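You operate a simulated robot arm through the tools that you are given. There is no shell and no other tool. Be economical: measure what you need, move in short steps, check, and stop when the job is done.

The job below is to be done with a simulated two-armed robot. You get a single attempt, and the scene is never put back.

TASK
Take the table lamp's shade off for cleaning and stand it on the coffee table.
Fine: lamp off, socket off and plug out on the lamp table first.

It is judged by the outcome, as a careful person would: the job done as asked, and still so three seconds after it is handed in. It fails if anything else is knocked over, pushed out of place, dropped, spilled or broken.

THE ROBOT
Two 7-joint arms with two-finger parallel grippers on one trunk, on a base that drives. Base frame: it is fixed to the floor where the robot stands at the start and does not move with it; the origin is under the middle of the robot, x ahead of it, y to its left, z up. Lengths are in m, angles in degrees, forces in N, time in s.
The left shoulder is at the start at [0.06, 0.144, 0.853], the right one opposite. With the tool pointing down near the work surface each hand reaches from about 0.1 to 0.66 m from the robot's upright axis, wherever it stands, measured 20 degrees to its own side. Places, roughly: coffee table [-1.9, -0.1, 0.5]; lamp table [0.6, 0.1, 0.5]; radiogram plug [-5.25, -0.25, 1]; standard lamp plug [-5.25, -0.25, 1]; switch of the socket by the fireplace [0.5, 0.7, 0.5]; table lamp switch [0.5, -0.2, 0.5]. Payload 1.57 kg a hand.
The tool frame of a hand sits at the grasp point between the pads (the TCP): z along the fingers, y along the line on which they close. The tips reach 0.03 m beyond it. The gripper opens to 0.11 m. The fingers are 0.024 m wide and 0.012 m thick; the gripper's body (0.048 by 0.112 m) begins 0.078 m behind the TCP.
Orientation is that of the tool frame in the base frame, as [roll, pitch, yaw] about the fixed x, y, z axes, in that order (R = Rz(yaw) Ry(pitch) Rx(roll)). With the fingers straight down and closing along the base's y, the tool's x points along the base's -x, its y along +y and its z along -z.

THE INTERFACE
- The arms move only by the tool send_rows. It takes "left_deltas", "right_deltas" or both (then of equal length, played together; a hand with none holds still); each is a list of rows, each a list of 3 entries, a list of its own where there are three numbers: the shift along the tool's x, y, z in units of 100 mm (1.0 is 100 mm), then the turn, a rotation vector about the tool's x, y, z in units of 120 degrees (1.0 is 120 degrees), then the gripper command, from -1 (fully open) to 1 (shut), values between in proportion. In form: [[[x, y, z], [wx, wy, wz], jaw], ...]. A call has 1 to 20 rows; each row is the pose to reach, as a shift and turn from the pose commanded when the call began, along the tool's axes at that moment. A call with a number of a shift or a turn outside -1 to 1 is refused whole. Each row takes 0.2 s and may step no farther than 0.05 m and 8.6 degrees from the row before; otherwise, or with a gripper value out of range, the whole call is refused. A pose out of reach is approached as far as the arm can. The call stops where the force on the tool passes 40 N (or 10 N more than at its start, if that is more) or the arm is blocked; 0.2 s more then pass. The fingers move at their own pace (about 0.045 m/s each) and stop on an object; they squeeze with about 42 N. The grip force told is the motor's: it shows also when the fingers shut on nothing. Time passes only in rows, and 0.2 s behind the last, so rows that repeat a pose let the fingers close. It gives the time, the measured TCP pose, the force on the tool (base axes), the opening and the grip force at its end, in the units of the frame above (readings bear some noise), with the torque about the TCP (base axes, N m) and any sound that the robot's microphone picked up.
- Cameras (640 x 400 px; columns grow to the right, rows downward): "scene" is now at [0.0291, 0.0103, 1.4454]; the picture's right is [0.19, -0.98, 0.00], its down [-0.88, -0.17, -0.44] and it looks along [0.43, 0.08, -0.90] (base axes); focal length 285 px, centre (320, 200). "left" rides on the left gripper at [0.07, -0.016, -0.141] in its tool frame; the picture's right is [0.23, 0.97, 0.00], its down [-0.86, 0.20, -0.48] and it looks along [-0.47, 0.11, 0.88] (tool axes); focal length 222 px, centre (320, 200). "right" rides on the right gripper at [0.07, 0.016, -0.141] in its tool frame; the picture's right is [-0.23, 0.97, 0.00], its down [-0.85, -0.20, -0.48] and it looks along [-0.47, -0.11, 0.88] (tool axes); focal length 222 px, centre (320, 200). There is no depth. A picture from a camera that has moved, and an enlarged one, comes with that camera's place and axes in the base frame and with its lens.
- capture(camera): a new picture of that camera. No time passes.
- raise_lower(by): slides the trunk up (or, below 0, down) by that many m; the arms and the scene camera ride with it, the base frame stays. It gives what a move gives, with no picture.
- base_move(legs): drives the robot by 1 to 6 legs, each [ahead, left, turn to the left] in m, m and degrees, along the robot's own axes; the way and the turn of a leg run together, so that a leg with both is an arc; at most 1.5 m and 180 degrees a leg. The arms and the cameras ride along, it lands a little off, and it stops where it bumps. It gives what a move gives.
- pan_tilt(pan, tilt): turns the head with the scene camera to pan (to the left, within 86 degrees either way) and tilt (down, from -29 to 69), counted from straight ahead of the robot. It gives what a move gives.
- close_up(camera, box): a new picture of the part [left, top, right, bottom] of that camera's present view, enlarged. No time passes.
- finish_job(): hands the job in; it is judged then, once.

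Work in short steps. Places have to be worked out from the pictures, the camera data and where the tool is seen: move nearer, look again, correct. Check each grasp and each placing, and mend what went wrong. You have 120 turns and 88 pictures in all, those below and enlarged ones among them. Open the grippers and draw the arms clear of the work before you hand the job in, unless the task says otherwise; then end with one line.

The tools are called after "Emit:" as a command line: name --argument value ..., lists and objects as JSON in quotes. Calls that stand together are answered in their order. send_rows: Moves the arms, as the interface text tells. Its arguments: {"type":"object","properties":{"left_deltas":{"type":"array"},"right_deltas":{"type":"array"}},"required":[]} The other tools are called the same way: raise_lower (by) slides the trunk up or down; base_move (legs) drives the base; pan_tilt (pan, tilt) turns the head that bears the scene camera; capture (camera) takes a picture; close_up (camera, box) takes an enlarged picture of a part of a camera's view; finish_job () hands the job in.

At the start:

```text
time_s: 0.0
left_ee_pos: [0.2887, 0.4241, 1.0378]
left_tool_rot: [179.9, 0.0, -180.0]
left_force: [-0.1, 0.1, -0.9]
left_wrist_torque: [-0.01, -0.02, -0.01]
left_width: 0.1097
left_grasp_force: 0.1
right_ee_pos: [0.3833, 0.0735, 0.9759]
right_tool_rot: [179.9, -0.1, 180.0]
right_force: [0.5, 0.7, 0.3]
right_wrist_torque: [-0.01, 0.02, -0.03]
right_width: 0.1099
right_grasp_force: 0.1
trunk travel left (down, up): [-0.452, 0.138]
robot x, y, heading: [0.0006, 0.0019, -0.0]
head pan, tilt: [10.8, 64.0]
```

scene: 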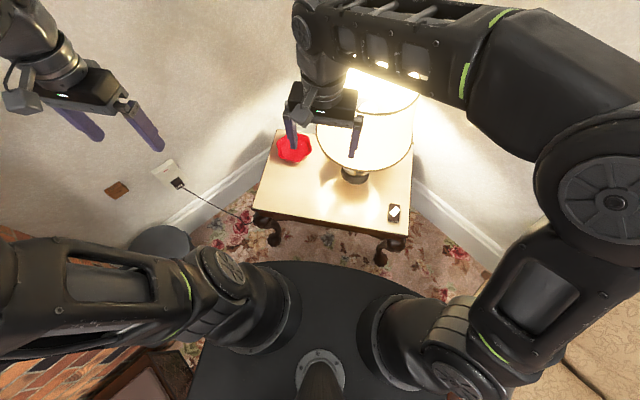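
right: 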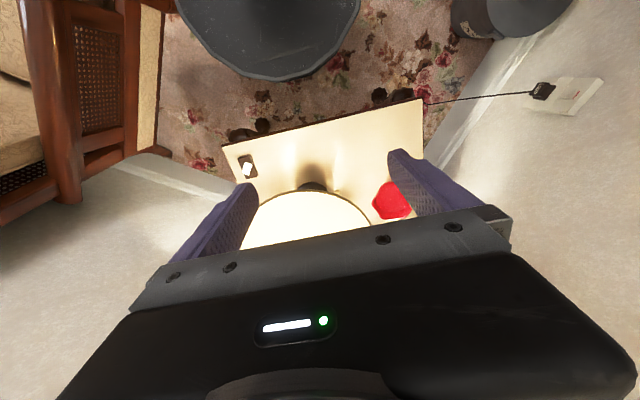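
left: 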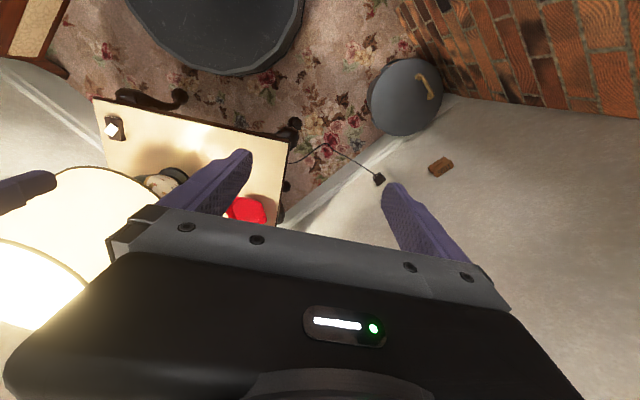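

The lamp is lit, with an inline-looking switch at the near right of the lamp table and a wall socket to the left. I'll look closer at each before moving.

Emit:
close_up --camera "scene" --box '[340, 170, 420, 250]'

Emit:
close_up --camera "scene" --box '[90, 130, 250, 230]'

Emit:
close_up --camera "scene" --box '[240, 50, 440, 250]'

Emit:
close_up --camera "right" --box '[500, 50, 640, 140]'

```text
5.00 times, centred on (380, 210) of scene
camera zoom: at [0.0291, 0.0103, 1.4454], right [0.19, -0.98, 0.0], down [-0.88, -0.17, -0.44], along [0.43, 0.08, -0.9], focal length 1426 px, centre (20, 150)
```

zoom: 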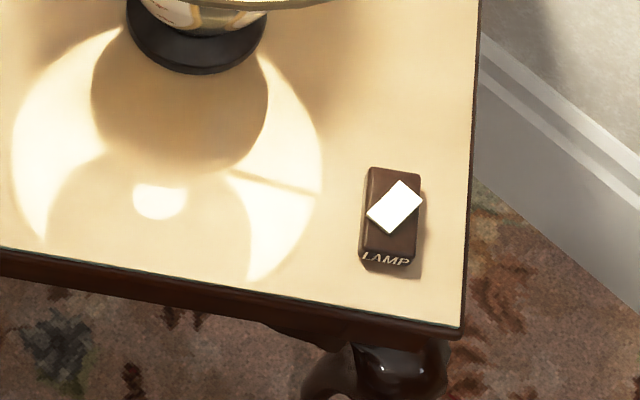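

```text
4.00 times, centred on (170, 180) of scene
camera zoom: at [0.0291, 0.0103, 1.4454], right [0.19, -0.98, 0.0], down [-0.88, -0.17, -0.44], along [0.43, 0.08, -0.9], focal length 1141 px, centre (920, 280)
```

zoom: 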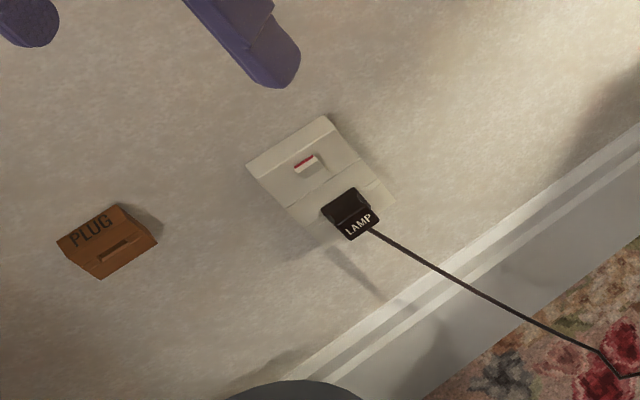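

```text
2.00 times, centred on (340, 150) of scene
camera zoom: at [0.0291, 0.0103, 1.4454], right [0.19, -0.98, 0.0], down [-0.88, -0.17, -0.44], along [0.43, 0.08, -0.9], focal length 570 px, centre (280, 300)
```

zoom: 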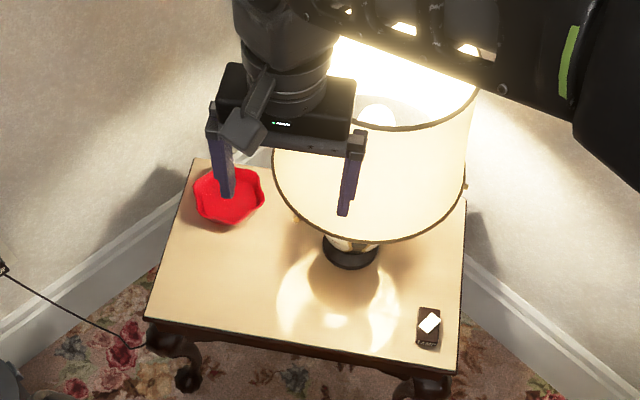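

```text
4.44 times, centred on (570, 95) of right
camera zoom: at [0.314, 0.0899, 1.1191], right [0.23, 0.97, 0.0], down [0.85, -0.2, 0.48], along [0.47, -0.11, -0.88], focal length 987 px, centre (-791, 667)
```

zoom: 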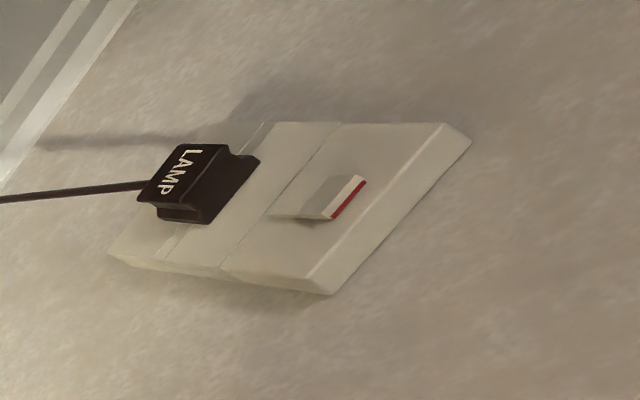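

The switch block looks to be near (0.48, -0.18, 0.5), and the lamp axis near (0.61, -0.02). I'll draw the right hand back and to the right, clear of the shade, then look again.

Emit:
send_rows --right_deltas '[[[0.4, 0, 0], [0, 0, 0], -1], [[0.4, -0.45, 0], [0, 0, 0], 0], [[0.4, -0.9, 0], [0, 0, 0], 1], [[0.4, -1, 0], [0, 0, 0], 1]]'

Emit:
send_rows --right_deltas '[[[0, -0.45, 0], [0, 0, 0], 1], [[0, -0.9, 0], [0, 0, 0], 1], [[0, -0.9, 0.4], [0, 0, 0], 1], [[0, -0.9, 0.8], [0, 0, 0], 1]]'

Emit:
capture --camera "scene"

Emit:
capture --camera "right"

```text
time_s: 1.0
left_ee_pos: [0.2886, 0.4236, 1.038]
left_tool_rot: [-180.0, 0.1, -179.9]
left_force: [-0.4, 1.0, 0.1]
left_wrist_torque: [-0.01, 0.01, -0.01]
left_width: 0.1099
left_grasp_force: 0.1
right_ee_pos: [0.3453, -0.0279, 0.9756]
right_tool_rot: [-179.9, 0.0, -180.0]
right_force: [1.3, 0.2, -0.2]
right_wrist_torque: [0.01, 0.01, 0.01]
right_width: 0.0415
right_grasp_force: 0.5
trunk travel left (down, up): [-0.452, 0.138]
robot x, y, heading: [-0.0039, 0.0029, 0.1]
head pan, tilt: [10.8, 64.0]
```

```text
time_s: 2.0
left_ee_pos: [0.2904, 0.4226, 1.0385]
left_tool_rot: [-179.9, 0.1, -179.9]
left_force: [-0.8, 0.2, -0.2]
left_wrist_torque: [-0.02, -0.04, 0.03]
left_width: 0.11
left_grasp_force: 0.1
right_ee_pos: [0.3421, -0.1175, 0.8988]
right_tool_rot: [-180.0, 0.0, 180.0]
right_force: [-0.2, -0.2, 1.1]
right_wrist_torque: [0.01, 0.02, 0.01]
right_width: 0.0001
right_grasp_force: 20.9
trunk travel left (down, up): [-0.452, 0.138]
robot x, y, heading: [0.0006, 0.0016, 0.2]
head pan, tilt: [10.8, 64.0]
```

```text
80 pictures are left
camera scene: at [0.0294, 0.0102, 1.4454], right [0.19, -0.98, 0.0], down [-0.88, -0.17, -0.44], along [0.43, 0.08, -0.9], focal length 285 px, centre (320, 200)
```

scene: 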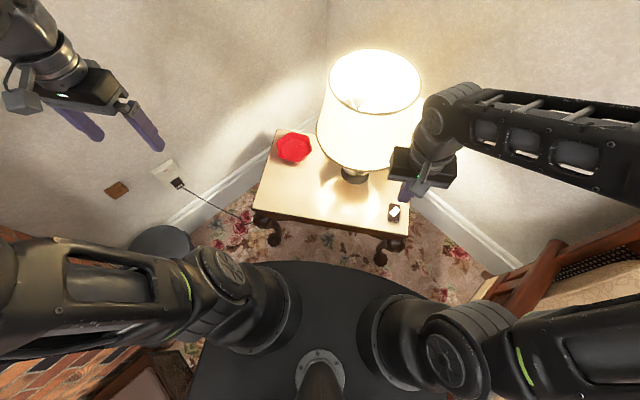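

```text
79 pictures are left
camera right: at [0.2734, -0.101, 1.0412], right [0.23, 0.97, 0.0], down [0.86, -0.2, 0.48], along [0.47, -0.11, -0.88], focal length 222 px, centre (320, 200)
```

right: 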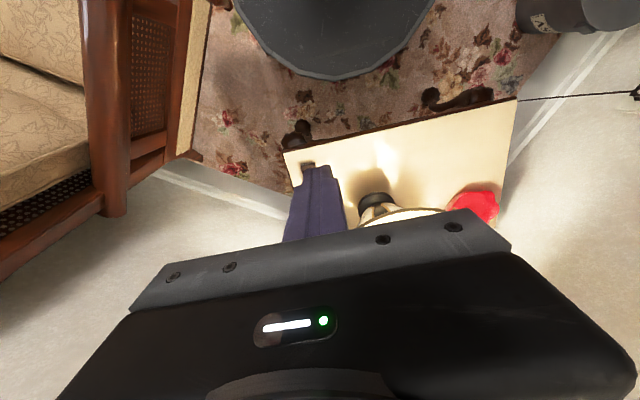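

The shade is clear now. I'll zoom in on the lamp and on the switch.

Emit:
close_up --camera "scene" --box '[300, 40, 440, 190]'

Emit:
close_up --camera "scene" --box '[380, 195, 410, 225]'

```text
2.67 times, centred on (370, 115) of scene
camera zoom: at [0.0294, 0.0102, 1.4454], right [0.19, -0.98, 0.0], down [-0.88, -0.17, -0.44], along [0.43, 0.08, -0.9], focal length 760 px, centre (187, 427)
```

zoom: 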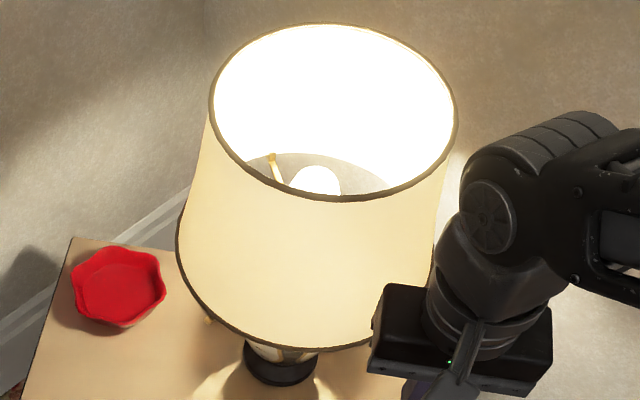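

```text
13.33 times, centred on (395, 210) of scene
camera zoom: at [0.0294, 0.0102, 1.4454], right [0.19, -0.98, 0.0], down [-0.88, -0.17, -0.44], along [0.43, 0.08, -0.9], focal length 3802 px, centre (-680, 67)
```

zoom: 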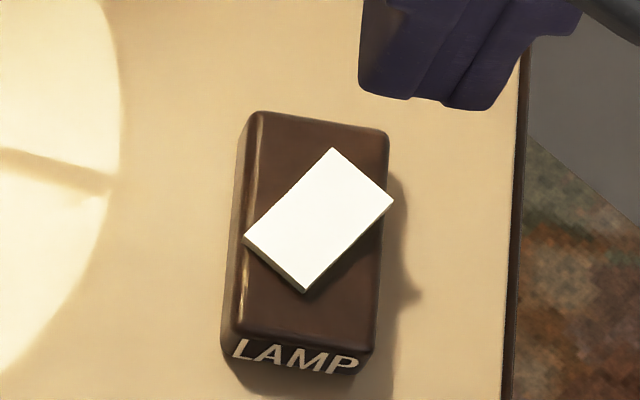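

The switch is a brown block with a white cap on top, and I can't tell how it moves. I'll shift the right hand leftward a little so its camera sees the cap past the fingers.

Emit:
send_rows --right_deltas '[[[0, 0.2, 0.4], [0, 0, 0], 1], [[0, 0.2, 0.8], [0, 0, 0], 1]]'

Emit:
capture --camera "right"

```text
time_s: 2.6
left_ee_pos: [0.2896, 0.4216, 1.0385]
left_tool_rot: [-180.0, 0.0, -180.0]
left_force: [-0.2, -0.1, -0.3]
left_wrist_torque: [0.01, 0.04, 0.01]
left_width: 0.1097
left_grasp_force: 0.0
right_ee_pos: [0.3438, -0.0972, 0.8162]
right_tool_rot: [180.0, 0.0, 180.0]
right_force: [0.0, -0.1, 0.2]
right_wrist_torque: [0.01, 0.02, 0.0]
right_width: 0.0
right_grasp_force: 20.9
trunk travel left (down, up): [-0.452, 0.138]
robot x, y, heading: [0.0001, 0.0014, -0.0]
head pan, tilt: [10.8, 64.0]
```

```text
76 pictures are left
camera right: at [0.2746, -0.0805, 0.9585], right [0.23, 0.97, 0.0], down [0.85, -0.2, 0.48], along [0.47, -0.11, -0.88], focal length 222 px, centre (320, 200)
```

right: 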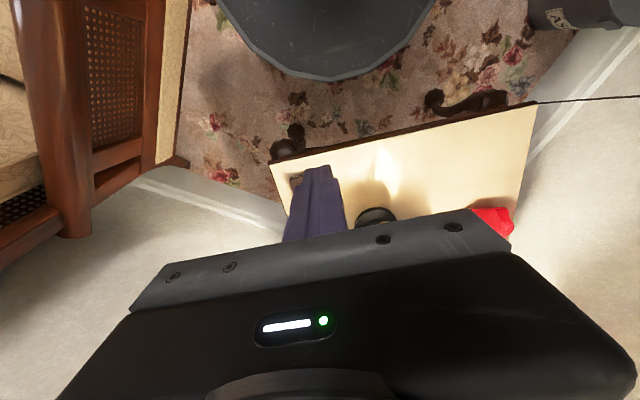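

The finger still hides it. I'll move 7 cm further left and down a bit.

Emit:
send_rows --right_deltas '[[[0, 0.4, 0], [0, 0, 0], 1], [[0, 0.8, 0.3], [0, 0, 0], 1], [[0, 0.8, 0.6], [0, 0, 0], 1]]'

Emit:
close_up --camera "right" --box '[180, 110, 340, 210]'

```text
time_s: 3.4
left_ee_pos: [0.2894, 0.4228, 1.037]
left_tool_rot: [180.0, 0.0, 179.9]
left_force: [0.5, 0.3, 0.3]
left_wrist_torque: [0.02, 0.0, 0.01]
left_width: 0.1099
left_grasp_force: 0.2
right_ee_pos: [0.3422, -0.0156, 0.7567]
right_tool_rot: [180.0, 0.0, 180.0]
right_force: [0.6, 0.0, -0.2]
right_wrist_torque: [0.01, 0.02, 0.02]
right_width: 0.0
right_grasp_force: 21.7
trunk travel left (down, up): [-0.452, 0.138]
robot x, y, heading: [-0.0028, 0.0009, -0.0]
head pan, tilt: [10.8, 64.0]
```

```text
4.00 times, centred on (260, 160) of right
camera zoom: at [0.2724, 0.0013, 0.8997], right [0.23, 0.97, 0.0], down [0.85, -0.2, 0.48], along [0.47, -0.11, -0.88], focal length 888 px, centre (560, 360)
```

zoom: 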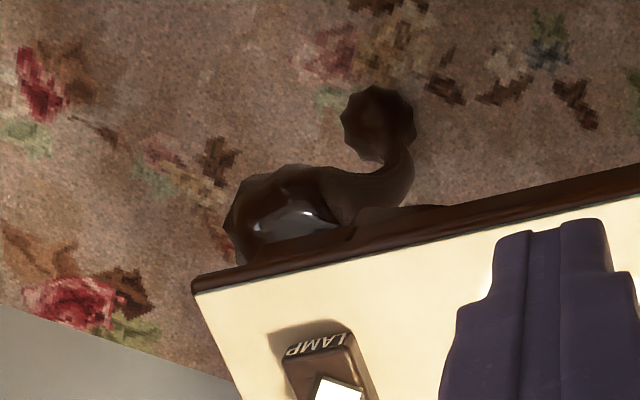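

Emit:
close_up --camera "right" --box '[230, 170, 310, 220]'

```text
8.00 times, centred on (270, 195) of right
camera zoom: at [0.2724, 0.0013, 0.8997], right [0.23, 0.97, 0.0], down [0.85, -0.2, 0.48], along [0.47, -0.11, -0.88], focal length 1777 px, centre (720, 240)
```

zoom: 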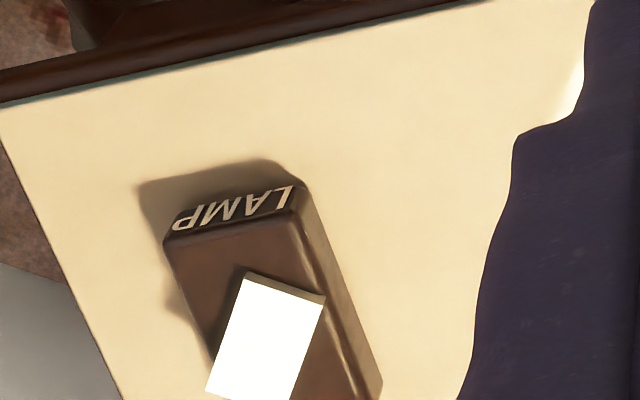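

Triangulating gives a flat white cap about 20×32 mm near (0.50, -0.186, ~0.48), turned about 32° relative to its block. I'll tilt the right hand back 30° to keep it clear of the shade and line up with the cap.

Emit:
send_rows --right_deltas '[[[0, -0.25, 0], [0, -0.0625, 0], 1], [[0, -0.5, 0], [0, -0.125, 0], 1], [[0, -0.75, 0], [0, -0.1875, 0], 1], [[0, -1.0, 0], [0, -0.25, 0], 1]]'

Emit:
send_rows --right_deltas '[[[0, -0.35, 0.3], [0, 0, 0], 1], [[0, -0.7, 0.6], [0, 0, 0], 1], [[0, -0.7, 1.0], [0, 0, 0], 1]]'

Emit:
close_up --camera "scene" --box '[340, 150, 440, 250]'

Emit:
capture --camera "right"

```text
time_s: 4.4
left_ee_pos: [0.2895, 0.4219, 1.0381]
left_tool_rot: [180.0, -0.1, 180.0]
left_force: [-0.6, -1.0, -0.4]
left_wrist_torque: [0.05, 0.01, -0.01]
left_width: 0.11
left_grasp_force: 0.0
right_ee_pos: [0.4042, -0.0836, 0.7482]
right_tool_rot: [179.9, 30.0, 179.8]
right_force: [0.7, -0.1, 0.3]
right_wrist_torque: [-0.03, 0.0, -0.02]
right_width: 0.0
right_grasp_force: 20.8
right hand out of reach, approached as far as the arm can: row 3, 4
trunk travel left (down, up): [-0.452, 0.138]
robot x, y, heading: [-0.003, 0.0014, 0.2]
head pan, tilt: [10.8, 64.0]
```

```text
time_s: 5.2
left_ee_pos: [0.2894, 0.4232, 1.0378]
left_tool_rot: [-179.9, 0.1, 180.0]
left_force: [-1.1, 0.0, -0.6]
left_wrist_torque: [0.03, -0.03, 0.01]
left_width: 0.1102
left_grasp_force: 0.0
right_ee_pos: [0.4555, -0.1556, 0.6615]
right_tool_rot: [179.9, 30.0, 179.9]
right_force: [0.5, 0.1, 0.3]
right_wrist_torque: [-0.02, 0.02, -0.04]
right_width: 0.0
right_grasp_force: 20.7
trunk travel left (down, up): [-0.452, 0.138]
robot x, y, heading: [-0.0016, 0.0004, 0.0]
head pan, tilt: [10.8, 64.0]
```

```text
4.00 times, centred on (390, 200) of scene
camera zoom: at [0.0297, 0.0101, 1.4454], right [0.19, -0.98, 0.0], down [-0.88, -0.17, -0.44], along [0.43, 0.08, -0.9], focal length 1141 px, centre (40, 200)
```

zoom: 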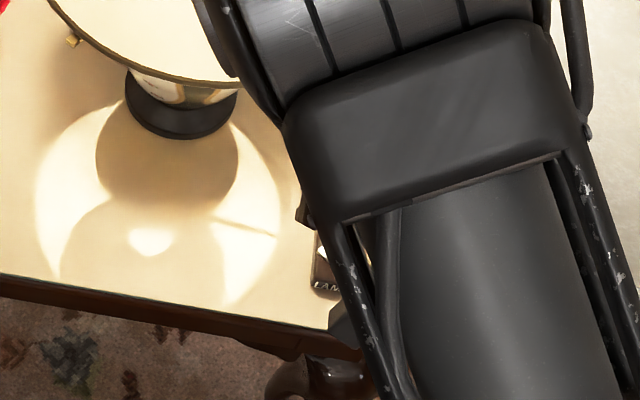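

```text
72 pictures are left
camera right: at [0.3253, -0.139, 0.7493], right [0.2, 0.97, 0.11], down [0.5, -0.2, 0.84], along [0.84, -0.11, -0.53], focal length 222 px, centre (320, 200)
```

right: 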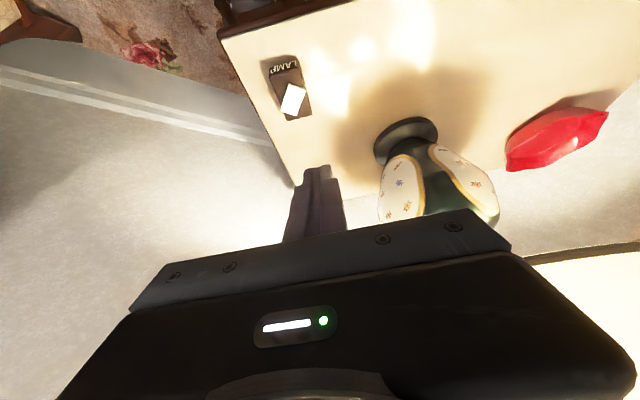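

Good view under the shade. I'll zoom in on the cap to see its mechanism.

Emit:
close_up --camera "right" --box '[260, 45, 324, 125]'

```text
5.00 times, centred on (292, 85) of right
camera zoom: at [0.3253, -0.139, 0.7493], right [0.2, 0.97, 0.11], down [0.5, -0.2, 0.84], along [0.84, -0.11, -0.53], focal length 1111 px, centre (460, 775)
```

zoom: 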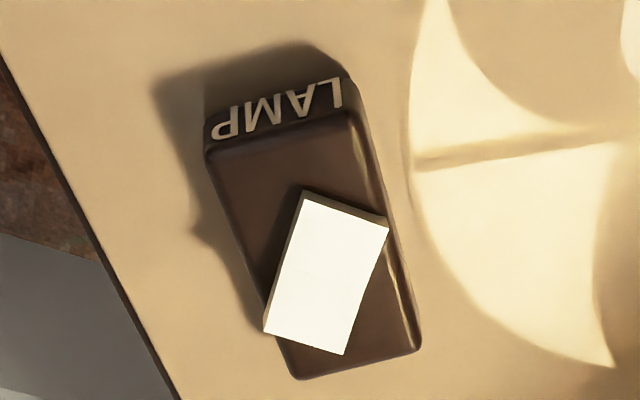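

The near, left end of the cap looks raised, so it may be a rocker. I'll move the closed fingertips to just above that end.

Emit:
send_rows --right_deltas '[[[0.25, -0.17, 0.3], [0, 0, 0], 1], [[0.5, -0.17, 0.6], [0, 0, 0], 1], [[0.5, -0.17, 0.95], [0, 0, 0], 1]]'

Emit:
capture --camera "right"

```text
time_s: 6.0
left_ee_pos: [0.289, 0.4223, 1.0392]
left_tool_rot: [-180.0, 0.0, 179.9]
left_force: [0.0, 0.3, -0.8]
left_wrist_torque: [0.0, 0.0, 0.0]
left_width: 0.1101
left_grasp_force: 0.1
right_ee_pos: [0.4597, -0.1727, 0.5526]
right_tool_rot: [179.9, 30.0, -180.0]
right_force: [0.2, 0.6, -0.7]
right_wrist_torque: [-0.03, -0.07, 0.03]
right_width: 0.0
right_grasp_force: 21.1
trunk travel left (down, up): [-0.452, 0.138]
robot x, y, heading: [-0.0008, 0.0021, 0.1]
head pan, tilt: [10.8, 64.0]
```

```text
70 pictures are left
camera right: at [0.3292, -0.1561, 0.6405], right [0.2, 0.97, 0.11], down [0.5, -0.2, 0.84], along [0.84, -0.11, -0.53], focal length 222 px, centre (320, 200)
```

right: 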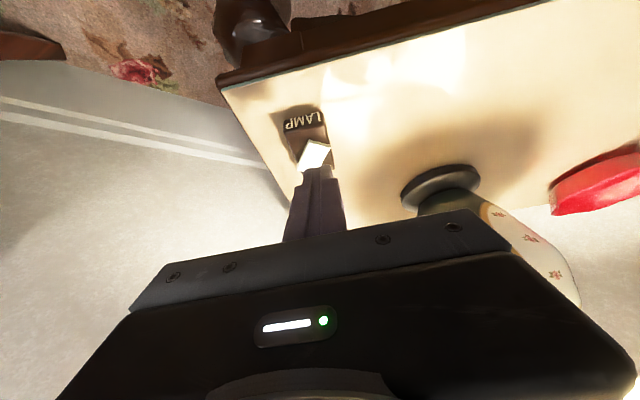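

The tip is about 3 cm above and slightly short of the cap's near end. I'll press down in small steps while watching the force and sound.

Emit:
send_rows --right_deltas '[[[-0.13, 0, 0.075], [0, 0, 0], 1], [[-0.03, 0, 0.248], [0, 0, 0], 1], [[-0.005, 0, 0.292], [0, 0, 0], 1], [[0.02, 0, 0.335], [0, 0, 0], 1]]'

Emit:
close_up --camera "right" --box '[260, 80, 380, 200]'

```text
time_s: 7.0
left_ee_pos: [0.2891, 0.4228, 1.0379]
left_tool_rot: [179.9, -0.1, 180.0]
left_force: [-0.3, -0.1, 0.2]
left_wrist_torque: [0.0, 0.02, 0.0]
left_width: 0.1103
left_grasp_force: 0.0
right_ee_pos: [0.4739, -0.1725, 0.524]
right_tool_rot: [179.9, 30.0, 180.0]
right_force: [-0.4, 1.0, 0.3]
right_wrist_torque: [0.03, -0.01, 0.01]
right_width: 0.0
right_grasp_force: 21.3
trunk travel left (down, up): [-0.452, 0.138]
robot x, y, heading: [0.0007, -0.0006, 0.3]
head pan, tilt: [10.8, 64.0]
```

```text
3.33 times, centred on (320, 140) of right
camera zoom: at [0.3428, -0.1556, 0.6118], right [0.2, 0.97, 0.11], down [0.5, -0.2, 0.84], along [0.84, -0.11, -0.53], focal length 740 px, centre (320, 400)
```

zoom: 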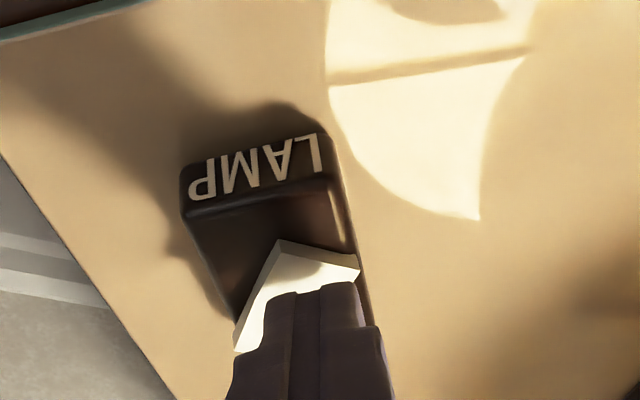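

There's no contact yet, and the tip is over the cap. I'll continue down in 4 mm steps.

Emit:
send_rows --right_deltas '[[[0.02, 0, 0.035], [0, 0, 0], 1], [[0.04, 0, 0.07], [0, 0, 0], 1], [[0.06, 0, 0.104], [0, 0, 0], 1], [[0.08, 0, 0.139], [0, 0, 0], 1], [[0.1, 0, 0.173], [0, 0, 0], 1]]'

Emit:
close_up --camera "right" --box '[260, 80, 380, 200]'

```text
time_s: 7.8
left_ee_pos: [0.2861, 0.4232, 1.0394]
left_tool_rot: [179.9, 0.1, 180.0]
left_force: [0.4, -0.2, 1.2]
left_wrist_torque: [0.0, 0.0, -0.03]
left_width: 0.1101
left_grasp_force: 0.1
right_ee_pos: [0.4728, -0.1722, 0.5174]
right_tool_rot: [-179.8, 30.5, -179.9]
right_force: [-14.8, 1.6, 33.6]
right_wrist_torque: [-0.21, 0.32, -0.02]
right_width: 0.0004
right_grasp_force: 21.2
trunk travel left (down, up): [-0.452, 0.138]
robot x, y, heading: [-0.0028, -0.001, -0.2]
head pan, tilt: [10.8, 64.0]
stopped in row 3 (right hand): the force on the tool passed its limit at 49 N (the readings are from after the stop); the commanded pose is now the measured one
```

```text
3.33 times, centred on (320, 140) of right
camera zoom: at [0.342, -0.1554, 0.6041], right [0.2, 0.97, 0.11], down [0.49, -0.2, 0.85], along [0.85, -0.11, -0.52], focal length 740 px, centre (320, 400)
```

zoom: 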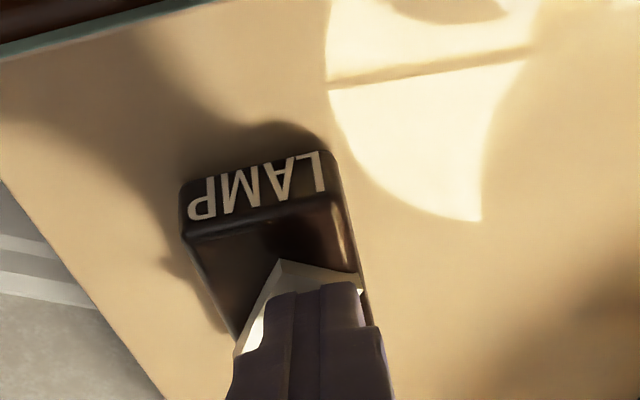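

Pressing the near end with about 35 N didn't put the lamp out. I'll back off and check whether the cap moved or tilted.

Emit:
send_rows --right_deltas '[[[0, 0, -0.3], [0, 0, 0], 1], [[0, 0, -0.6], [0, 0, 0], 1], [[0, 0.3, -0.6], [0, 0, 0], 1]]'

Emit:
close_up --camera "right" --box '[260, 80, 340, 180]'

```text
time_s: 8.6
left_ee_pos: [0.2896, 0.4236, 1.0381]
left_tool_rot: [180.0, 0.0, -180.0]
left_force: [-0.1, -0.7, -0.2]
left_wrist_torque: [0.02, -0.02, 0.01]
left_width: 0.1099
left_grasp_force: 0.1
right_ee_pos: [0.4457, -0.1412, 0.5653]
right_tool_rot: [-179.8, 30.2, 180.0]
right_force: [0.1, -0.3, 0.4]
right_wrist_torque: [-0.02, 0.01, -0.01]
right_width: 0.0
right_grasp_force: 21.5
trunk travel left (down, up): [-0.452, 0.138]
robot x, y, heading: [-0.0012, -0.0016, -0.1]
head pan, tilt: [10.8, 64.0]
```

```text
4.00 times, centred on (300, 130) of right
camera zoom: at [0.3139, -0.1245, 0.6531], right [0.2, 0.97, 0.11], down [0.5, -0.2, 0.84], along [0.85, -0.11, -0.52], focal length 888 px, centre (400, 480)
```

zoom: 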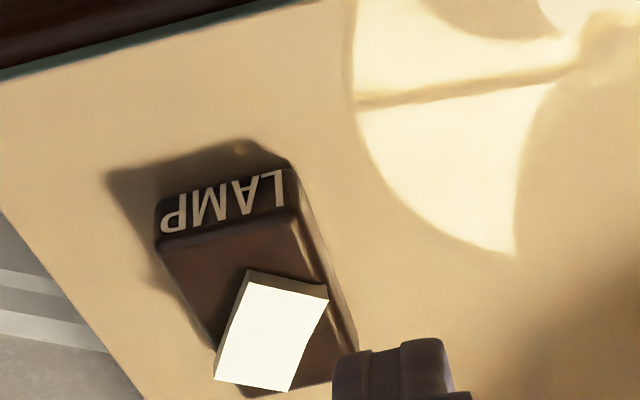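

The cap is unchanged and stands about 8 mm proud and flat, so it looks like a turn knob. I'll set the closed fingertips beside its near-left corner and sweep it to the right, turning it counterclockwise past the block's axis.

Emit:
send_rows --right_deltas '[[[0.02, 0, 0.3], [0, 0, 0], 1], [[0.044, 0, 0.588], [0, 0, 0], 1], [[0.044, -0.05, 0.588], [0, 0, 0], 1], [[0.044, -0.1, 0.588], [0, 0, 0], 1], [[0.044, -0.15, 0.588], [0, 0, 0], 1], [[0.044, -0.2, 0.588], [0, 0, 0], 1], [[0.044, -0.25, 0.588], [0, 0, 0], 1]]'

Emit:
close_up --camera "right" --box '[260, 80, 380, 200]'

```text
time_s: 10.2
left_ee_pos: [0.2876, 0.4235, 1.0379]
left_tool_rot: [-180.0, -0.1, -179.9]
left_force: [0.0, -0.3, -0.7]
left_wrist_torque: [-0.03, 0.01, -0.02]
left_width: 0.1103
left_grasp_force: 0.0
right_ee_pos: [0.4687, -0.163, 0.5146]
right_tool_rot: [179.7, 30.3, -179.6]
right_force: [-5.0, 26.0, 10.4]
right_wrist_torque: [0.64, 0.06, 0.17]
right_width: 0.0
right_grasp_force: 21.0
trunk travel left (down, up): [-0.452, 0.138]
robot x, y, heading: [0.001, 0.0024, -0.1]
head pan, tilt: [10.8, 64.0]
```

```text
3.33 times, centred on (320, 140) of right
camera zoom: at [0.3382, -0.1466, 0.6019], right [0.19, 0.98, 0.12], down [0.5, -0.2, 0.84], along [0.85, -0.1, -0.52], focal length 740 px, centre (320, 400)
```

zoom: 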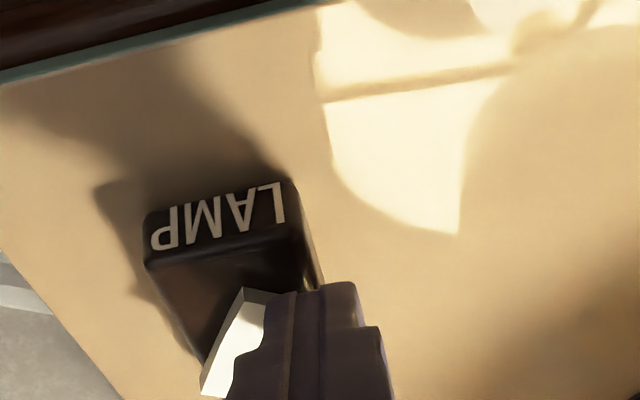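

About 26 N sideways, and the cap's visible left side looks unchanged. I'll raise the hand and check whether it turned at all.

Emit:
send_rows --right_deltas '[[[0, 0, -0.3], [0, 0, 0], 1], [[0, 0.3, -0.6], [0, 0, 0], 1], [[0, 0.35, -0.7], [0, 0, 0], 1]]'

Emit:
close_up --camera "right" --box '[260, 80, 340, 180]'

```text
time_s: 11.0
left_ee_pos: [0.2882, 0.4219, 1.039]
left_tool_rot: [-180.0, 0.0, -180.0]
left_force: [-0.3, 0.0, 0.0]
left_wrist_torque: [0.0, -0.01, -0.02]
left_width: 0.1098
left_grasp_force: 0.1
right_ee_pos: [0.4338, -0.1328, 0.5724]
right_tool_rot: [-179.9, 30.3, -180.0]
right_force: [-0.3, 0.1, 0.3]
right_wrist_torque: [0.02, 0.02, -0.02]
right_width: 0.0002
right_grasp_force: 21.6
trunk travel left (down, up): [-0.452, 0.138]
robot x, y, heading: [-0.0009, 0.0033, -0.2]
head pan, tilt: [10.8, 64.0]
```

```text
4.00 times, centred on (300, 130) of right
camera zoom: at [0.3032, -0.1168, 0.6601], right [0.2, 0.97, 0.11], down [0.5, -0.2, 0.84], along [0.84, -0.11, -0.52], focal length 888 px, centre (400, 480)
```

zoom: 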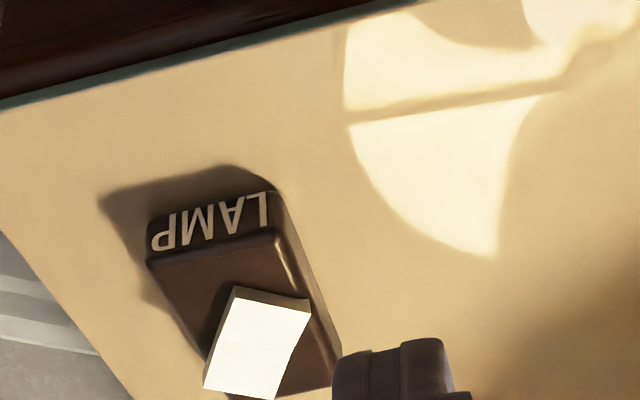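

Emit:
close_up --camera "right" --box '[274, 120, 346, 184]'

```text
6.25 times, centred on (310, 152) of right
camera zoom: at [0.3032, -0.1168, 0.6601], right [0.2, 0.97, 0.11], down [0.5, -0.2, 0.84], along [0.84, -0.11, -0.52], focal length 1388 px, centre (382, 500)
```

zoom: 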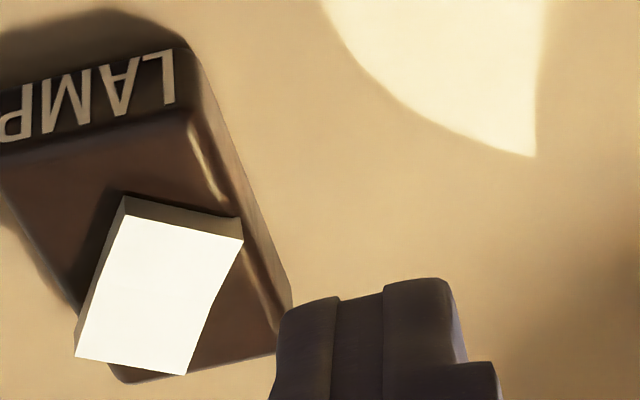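

Better triangulation puts the cap centre at (0.4955, -0.1795) with its top at about 0.487, so my sweep only brushed its near face. I'll yaw the hand to match the cap, open to 5 cm, and line up to grip and twist it.

Emit:
send_rows --right_deltas '[[[-0.032, -0.054, 0.0], [0.0283, 0, 0.0491], 0.5], [[-0.064, -0.108, 0.0], [0.0567, 0, 0.0982], 0.09], [[-0.096, -0.162, 0.1], [0.085, 0, 0.1472], 0.09], [[-0.128, -0.216, 0.2], [0.1134, 0, 0.1963], 0.09], [[-0.16, -0.27, 0.36], [0.1417, 0, 0.2454], 0.09]]'

Emit:
capture --camera "right"

```text
time_s: 12.2
left_ee_pos: [0.2894, 0.4223, 1.0381]
left_tool_rot: [180.0, 0.1, -180.0]
left_force: [-0.1, -0.2, 0.5]
left_wrist_torque: [-0.01, 0.02, 0.0]
left_width: 0.1099
left_grasp_force: 0.0
right_ee_pos: [0.4674, -0.1592, 0.5499]
right_tool_rot: [179.8, 30.2, 145.8]
right_force: [-0.2, -0.4, -0.1]
right_wrist_torque: [0.0, 0.01, 0.04]
right_width: 0.0502
right_grasp_force: 0.1
trunk travel left (down, up): [-0.452, 0.138]
robot x, y, heading: [-0.0031, -0.0014, 0.0]
head pan, tilt: [10.8, 64.0]
```

```text
63 pictures are left
camera right: at [0.3675, -0.072, 0.637], right [0.71, 0.7, 0.12], down [0.3, -0.45, 0.84], along [0.64, -0.56, -0.52], focal length 222 px, centre (320, 200)
```

right: 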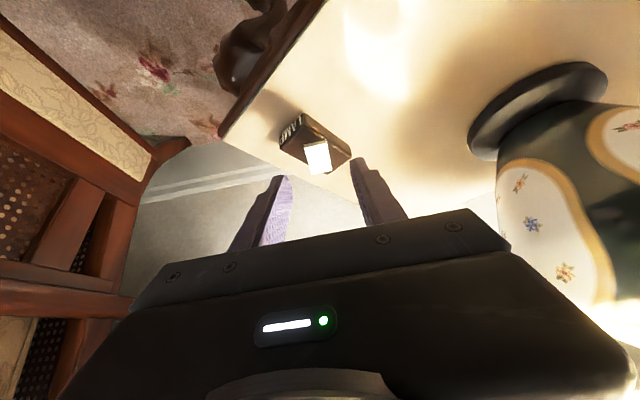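

The cap sits between the fingers and is aligned. I'll advance 4 cm along the fingers and close.

Emit:
send_rows --right_deltas '[[[0, 0, 0.2], [0, 0, 0], 0.09], [[0, 0, 0.35], [0, 0, 0], 0.09], [[0, 0, 0.4], [0, 0, 0], 0.09], [[0, 0, 0.4], [0, 0, 0], 1], [[0, 0, 0.4], [0, 0, 0], 1], [[0, 0, 0.4], [0, 0, 0], 1]]'

Emit:
close_up --camera "right" --box '[260, 80, 380, 200]'

```text
time_s: 13.6
left_ee_pos: [0.2884, 0.422, 1.0389]
left_tool_rot: [179.9, 0.1, -179.9]
left_force: [0.7, 0.6, 0.4]
left_wrist_torque: [-0.01, 0.01, -0.01]
left_width: 0.1099
left_grasp_force: 0.0
right_ee_pos: [0.4832, -0.1712, 0.5153]
right_tool_rot: [179.9, 30.2, 145.9]
right_force: [-0.3, -2.1, -1.6]
right_wrist_torque: [0.0, 0.04, -0.09]
right_width: 0.0219
right_grasp_force: 24.8
trunk travel left (down, up): [-0.452, 0.138]
robot x, y, heading: [0.0031, -0.0028, -0.4]
head pan, tilt: [10.8, 64.0]
```

```text
3.33 times, centred on (320, 140) of right
camera zoom: at [0.3835, -0.0836, 0.6033], right [0.71, 0.7, 0.12], down [0.3, -0.45, 0.84], along [0.64, -0.56, -0.52], focal length 740 px, centre (320, 400)
```

zoom: 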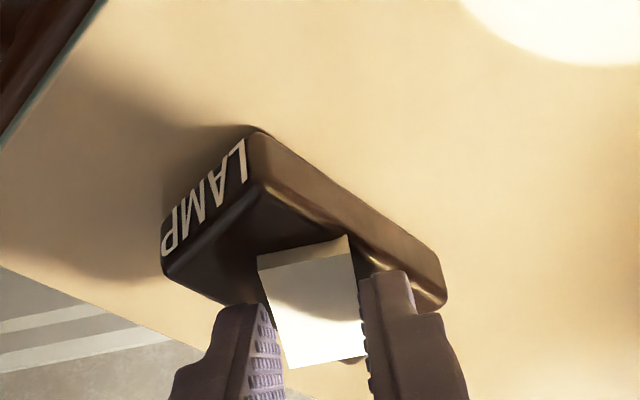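

I have a firm grip, 22 mm wide. I'll twist 30° counterclockwise about the cap's vertical axis and listen for a click.

Emit:
send_rows --right_deltas '[[[0, -0.02, 0], [-0.03125, 0, -0.0541], 1], [[-0.004, -0.039, 0.002], [-0.0625, 0, -0.1083], 1], [[-0.01, -0.057, 0.005], [-0.0938, 0, -0.1624], 1], [[-0.017, -0.075, 0.01], [-0.125, 0, -0.2165], 1]]'

Emit:
capture --camera "right"

```text
time_s: 14.6
left_ee_pos: [0.2873, 0.422, 1.0394]
left_tool_rot: [180.0, 0.2, -180.0]
left_force: [0.2, -0.6, -0.2]
left_wrist_torque: [0.02, 0.01, -0.04]
left_width: 0.1099
left_grasp_force: 0.1
right_ee_pos: [0.481, -0.1777, 0.5201]
right_tool_rot: [179.9, 30.5, 176.1]
right_force: [-10.1, 0.9, 33.8]
right_wrist_torque: [-0.08, 0.08, -0.47]
right_width: 0.0
right_grasp_force: 21.3
trunk travel left (down, up): [-0.452, 0.138]
robot x, y, heading: [-0.0009, -0.0004, 0.2]
head pan, tilt: [10.8, 64.0]
```

```text
61 pictures are left
camera right: at [0.3504, -0.1513, 0.6051], right [0.26, 0.96, 0.12], down [0.48, -0.23, 0.85], along [0.84, -0.16, -0.52], focal length 222 px, centre (320, 200)
```

right: 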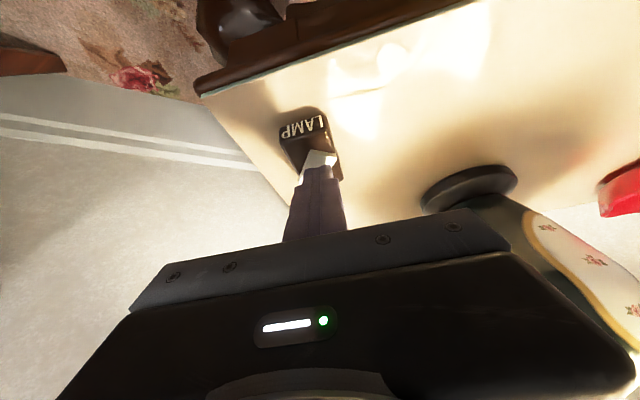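

The fingers slipped off the cap, so it resists counterclockwise. I'll back out, regrip slightly deeper with the same alignment, and try clockwise.

Emit:
send_rows --right_deltas '[[[0, 0, -0.3], [0, 0, 0], 1], [[0, 0, -0.5], [0, 0, 0], 0.5], [[0, 0.03, -0.5], [0.03125, 0, 0.0541], 0.09], [[0, 0.08, -0.45], [0.0625, 0, 0.1083], 0.09], [[-0.005, 0.13, -0.4], [0.0938, 0, 0.1624], 0.09], [[-0.009, 0.167, -0.328], [0.125, 0, 0.2165], 0.09]]'

```text
time_s: 16.0
left_ee_pos: [0.2887, 0.4234, 1.0393]
left_tool_rot: [179.9, 0.0, -180.0]
left_force: [-0.7, -0.6, -0.4]
left_wrist_torque: [0.0, 0.02, 0.01]
left_width: 0.1098
left_grasp_force: 0.0
right_ee_pos: [0.467, -0.16, 0.5428]
right_tool_rot: [179.9, 30.2, 145.8]
right_force: [-0.1, -0.8, 0.1]
right_wrist_torque: [0.01, -0.02, 0.0]
right_width: 0.0502
right_grasp_force: 0.1
trunk travel left (down, up): [-0.452, 0.138]
robot x, y, heading: [-0.0024, 0.0008, 0.1]
head pan, tilt: [10.8, 64.0]
```

Emit:
send_rows --right_deltas '[[[0, 0, 0.2], [0, 0, 0], 0.09], [[-0.02, 0, 0.35], [0, 0, 0], 0.09], [[-0.02, 0, 0.35], [0, 0, 0], 1], [[-0.02, 0, 0.35], [0, 0, 0], 1], [[-0.02, 0, 0.35], [0, 0, 0], 1]]'

Emit:
send_rows --right_deltas '[[[0, 0.01, 0], [0.0156, 0, 0.027], 1], [[0, 0.02, 0], [0.03125, 0, 0.0541], 1], [[-0.002, 0.03, 0.001], [0.0469, 0, 0.0812], 1], [[-0.004, 0.039, 0.002], [0.0625, 0, 0.1083], 1]]'

Emit:
capture --camera "right"

```text
time_s: 17.2
left_ee_pos: [0.2887, 0.4229, 1.0383]
left_tool_rot: [-179.9, 0.0, 180.0]
left_force: [-1.2, -0.1, -1.0]
left_wrist_torque: [-0.02, 0.03, 0.01]
left_width: 0.1099
left_grasp_force: 0.1
right_ee_pos: [0.4822, -0.1706, 0.5144]
right_tool_rot: [180.0, 30.1, 145.9]
right_force: [-0.4, -2.3, -0.3]
right_wrist_torque: [-0.01, 0.01, -0.15]
right_width: 0.0219
right_grasp_force: 24.8
trunk travel left (down, up): [-0.452, 0.138]
robot x, y, heading: [0.0013, -0.0001, -0.2]
head pan, tilt: [10.8, 64.0]
```

```text
time_s: 18.2
left_ee_pos: [0.2875, 0.422, 1.0383]
left_tool_rot: [180.0, -0.1, 180.0]
left_force: [-0.3, -0.2, 0.3]
left_wrist_torque: [-0.02, 0.02, -0.02]
left_width: 0.1101
left_grasp_force: 0.0
right_ee_pos: [0.4844, -0.1696, 0.5157]
right_tool_rot: [179.9, 30.4, 130.8]
right_force: [-9.9, -8.2, 7.2]
right_wrist_torque: [-0.23, 0.19, 0.61]
right_width: 0.0236
right_grasp_force: 35.6
trunk travel left (down, up): [-0.452, 0.138]
robot x, y, heading: [0.0004, 0.0003, -0.1]
head pan, tilt: [10.8, 64.0]
```

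```text
60 pictures are left
camera right: at [0.411, -0.0593, 0.6036], right [0.86, 0.49, 0.12], down [0.17, -0.51, 0.84], along [0.47, -0.71, -0.52], focal length 222 px, centre (320, 200)
```

right: 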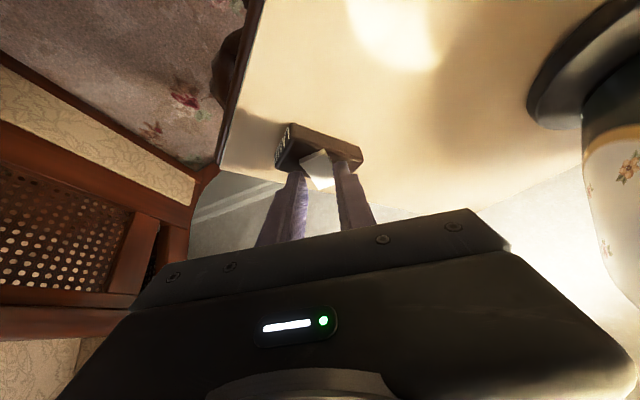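

At 0.6 N·m the cap still won't rotate, so it isn't a rotary knob. I'll untwist while still gripping and test whether it slides along its long axis.

Emit:
send_rows --right_deltas '[[[0, -0.02, 0], [-0.03125, 0, -0.0541], 1], [[0.004, -0.039, -0.002], [-0.0625, 0, -0.1083], 1], [[0.004, -0.039, -0.002], [-0.0625, 0, -0.1083], 1]]'

Emit:
send_rows --right_deltas '[[[-0.026, 0, 0.015], [0, 0, 0], 1], [[-0.052, 0, 0.03], [0, 0, 0], 1], [[-0.078, 0, 0.045], [0, 0, 0], 1]]'

Emit:
capture --camera "right"

```text
time_s: 19.0
left_ee_pos: [0.2881, 0.4234, 1.0381]
left_tool_rot: [179.9, 0.0, 179.9]
left_force: [-0.4, 0.1, 0.2]
left_wrist_torque: [-0.01, 0.01, -0.01]
left_width: 0.1098
left_grasp_force: 0.0
right_ee_pos: [0.4806, -0.1705, 0.5152]
right_tool_rot: [179.8, 30.4, 145.8]
right_force: [-5.3, -5.4, 4.7]
right_wrist_torque: [-0.06, 0.11, -0.39]
right_width: 0.0218
right_grasp_force: 34.4
trunk travel left (down, up): [-0.452, 0.138]
robot x, y, heading: [-0.0003, -0.0003, 0.0]
head pan, tilt: [10.8, 64.0]
```

```text
time_s: 19.8
left_ee_pos: [0.2874, 0.4236, 1.0385]
left_tool_rot: [-179.9, 0.1, 179.9]
left_force: [1.0, -0.1, 0.6]
left_wrist_torque: [0.04, 0.03, -0.01]
left_width: 0.11
left_grasp_force: 0.1
right_ee_pos: [0.4851, -0.1716, 0.515]
right_tool_rot: [180.0, 29.8, 146.2]
right_force: [-25.8, 10.8, 8.5]
right_wrist_torque: [0.31, 0.74, -0.47]
right_width: 0.0225
right_grasp_force: 35.1
trunk travel left (down, up): [-0.452, 0.138]
robot x, y, heading: [0.0006, 0.0005, -0.1]
head pan, tilt: [10.8, 64.0]
```

```text
59 pictures are left
camera right: at [0.3861, -0.0859, 0.6034], right [0.71, 0.7, 0.11], down [0.31, -0.45, 0.84], along [0.64, -0.56, -0.53], focal length 222 px, centre (320, 200)
```

right: 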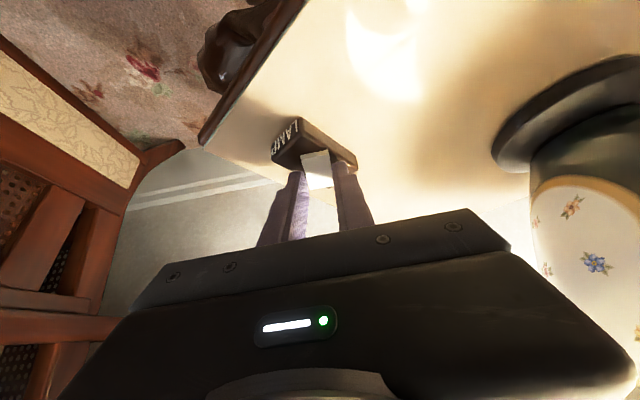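

It doesn't slide either (28 N). It's likely a rocker whose far end needs pressing, so I'll release, close, and press on the far end.

Emit:
send_rows --right_deltas '[[[0, 0, 0], [0, 0, 0], 0.3], [[0, 0, 0], [0, 0, 0], 0.09], [[0, 0, -0.3], [0, 0, 0], 0.09], [[0, 0, -0.5], [0, 0, 0], 1], [[0, 0, -0.5], [0, 0, 0], 1], [[-0.18, 0, -0.4], [0, 0, 0], 1], [[-0.18, 0, -0.15], [0, 0, 0], 1]]'

Emit:
send_rows --right_deltas '[[[0.02, 0, 0.035], [0, 0, 0], 1], [[0.04, 0, 0.07], [0, 0, 0], 1], [[0.06, 0, 0.104], [0, 0, 0], 1], [[0.08, 0, 0.139], [0, 0, 0], 1], [[0.1, 0, 0.173], [0, 0, 0], 1], [[0.12, 0, 0.208], [0, 0, 0], 1], [[0.14, 0, 0.242], [0, 0, 0], 1]]'

Emit:
capture --camera "right"

```text
time_s: 21.4
left_ee_pos: [0.2896, 0.4227, 1.039]
left_tool_rot: [179.9, 0.1, -179.9]
left_force: [-0.7, 0.5, 0.3]
left_wrist_torque: [0.01, 0.01, 0.01]
left_width: 0.1099
left_grasp_force: 0.0
right_ee_pos: [0.497, -0.1801, 0.5383]
right_tool_rot: [179.7, 30.2, 145.9]
right_force: [-0.5, -0.5, -0.6]
right_wrist_torque: [0.0, 0.01, -0.01]
right_width: 0.0
right_grasp_force: 21.2
trunk travel left (down, up): [-0.452, 0.138]
robot x, y, heading: [-0.0028, 0.0006, -0.1]
head pan, tilt: [10.8, 64.0]
```

```text
time_s: 22.9
left_ee_pos: [0.287, 0.4227, 1.0391]
left_tool_rot: [179.9, 0.0, 179.8]
left_force: [-0.4, -0.7, -0.3]
left_wrist_torque: [-0.02, 0.03, 0.0]
left_width: 0.1101
left_grasp_force: 0.0
right_ee_pos: [0.4993, -0.1807, 0.5187]
right_tool_rot: [179.6, 31.1, 145.9]
right_force: [-3.3, 0.1, 20.5]
right_wrist_torque: [-0.07, 0.03, -0.02]
right_width: 0.0
right_grasp_force: 21.3
trunk travel left (down, up): [-0.452, 0.138]
robot x, y, heading: [-0.0001, 0.0003, -0.0]
head pan, tilt: [10.8, 64.0]
stopped in row 7 (right hand): the force on the tool passed its limit at 48 N (the readings are from after the stop); the commanded pose is now the measured one
```

```text
58 pictures are left
camera right: at [0.3992, -0.0927, 0.604], right [0.71, 0.7, 0.12], down [0.29, -0.44, 0.85], along [0.65, -0.56, -0.51], focal length 222 px, centre (320, 200)
```

right: 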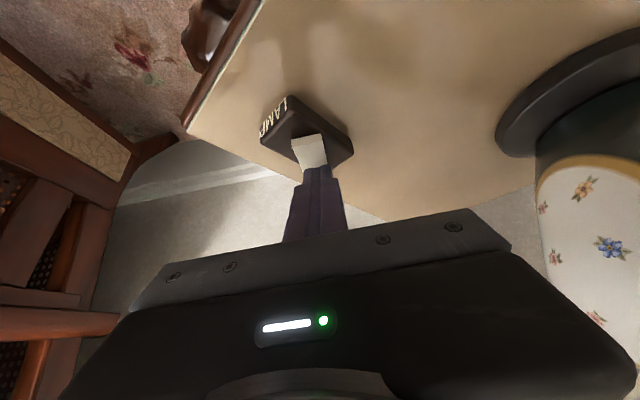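

The bright lamp light is gone, so the far-end press switched it off. I'll retract straight back and confirm.

Emit:
send_rows --right_deltas '[[[0, 0, -0.4], [0, 0, 0], 1], [[0, 0, -0.8], [0, 0, 0], 1], [[0.3, 0, -1.0], [0, 0, 0], 1], [[0.6, 0, -1.0], [0, 0, 0], 1]]'

Emit:
send_rows --right_deltas '[[[0, 0, -0.4], [-0.0283, 0, -0.0491], 1], [[0, 0, -0.8], [-0.0567, 0, -0.0982], 1], [[0, 0, -1.0], [-0.085, 0, -0.1472], 1], [[0, 0, -1.0], [-0.1134, 0, -0.1963], 1], [[0, 0, -1.0], [-0.1417, 0, -0.2454], 1]]'

Emit:
pan_tilt --pan 35 --tilt 50

Emit:
capture --camera "scene"

```text
time_s: 23.9
left_ee_pos: [0.288, 0.4232, 1.0381]
left_tool_rot: [180.0, 0.0, 180.0]
left_force: [0.6, 0.5, -1.0]
left_wrist_torque: [0.0, -0.02, 0.01]
left_width: 0.1103
left_grasp_force: 0.0
right_ee_pos: [0.4137, -0.1205, 0.5696]
right_tool_rot: [179.6, 30.7, 145.8]
right_force: [0.4, 1.1, 0.8]
right_wrist_torque: [-0.04, 0.02, -0.01]
right_width: 0.0
right_grasp_force: 20.7
trunk travel left (down, up): [-0.452, 0.138]
robot x, y, heading: [0.0027, -0.0004, -0.0]
head pan, tilt: [10.8, 64.0]
```

```text
time_s: 25.1
left_ee_pos: [0.2887, 0.4236, 1.038]
left_tool_rot: [180.0, 0.0, 180.0]
left_force: [0.6, -0.5, -0.3]
left_wrist_torque: [0.01, -0.01, 0.0]
left_width: 0.1099
left_grasp_force: 0.1
right_ee_pos: [0.3717, -0.0957, 0.6576]
right_tool_rot: [-179.8, 30.6, -179.9]
right_force: [0.1, 0.0, -0.6]
right_wrist_torque: [-0.03, 0.0, 0.02]
right_width: 0.0
right_grasp_force: 21.4
trunk travel left (down, up): [-0.452, 0.138]
robot x, y, heading: [0.0021, -0.0005, -0.2]
head pan, tilt: [10.8, 64.0]
```

```text
time_s: 26.0
left_ee_pos: [0.2897, 0.4233, 1.0385]
left_tool_rot: [180.0, 0.0, -180.0]
left_force: [0.3, 0.2, -0.2]
left_wrist_torque: [-0.02, 0.01, 0.02]
left_width: 0.11
left_grasp_force: 0.0
right_ee_pos: [0.3711, -0.0946, 0.6577]
right_tool_rot: [-179.8, 30.6, -179.9]
right_force: [-0.5, 0.8, 0.3]
right_wrist_torque: [-0.01, -0.03, -0.04]
right_width: 0.0
right_grasp_force: 21.2
trunk travel left (down, up): [-0.452, 0.138]
robot x, y, heading: [-0.0001, -0.0029, 0.5]
head pan, tilt: [35.0, 50.0]
```

```text
57 pictures are left
camera scene: at [0.0311, 0.0428, 1.4624], right [0.57, -0.82, 0.0], down [-0.63, -0.44, -0.64], along [0.53, 0.37, -0.77], focal length 285 px, centre (320, 200)
```

scene: 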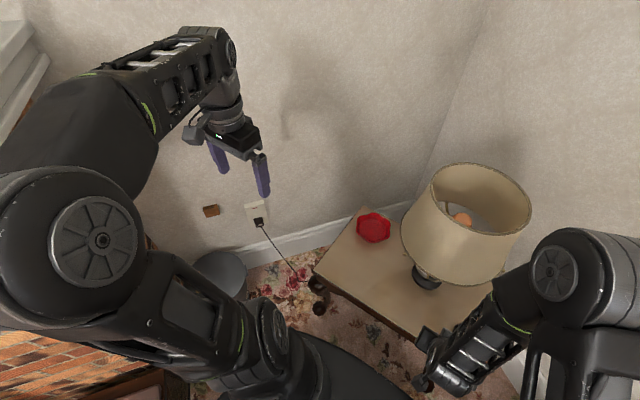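

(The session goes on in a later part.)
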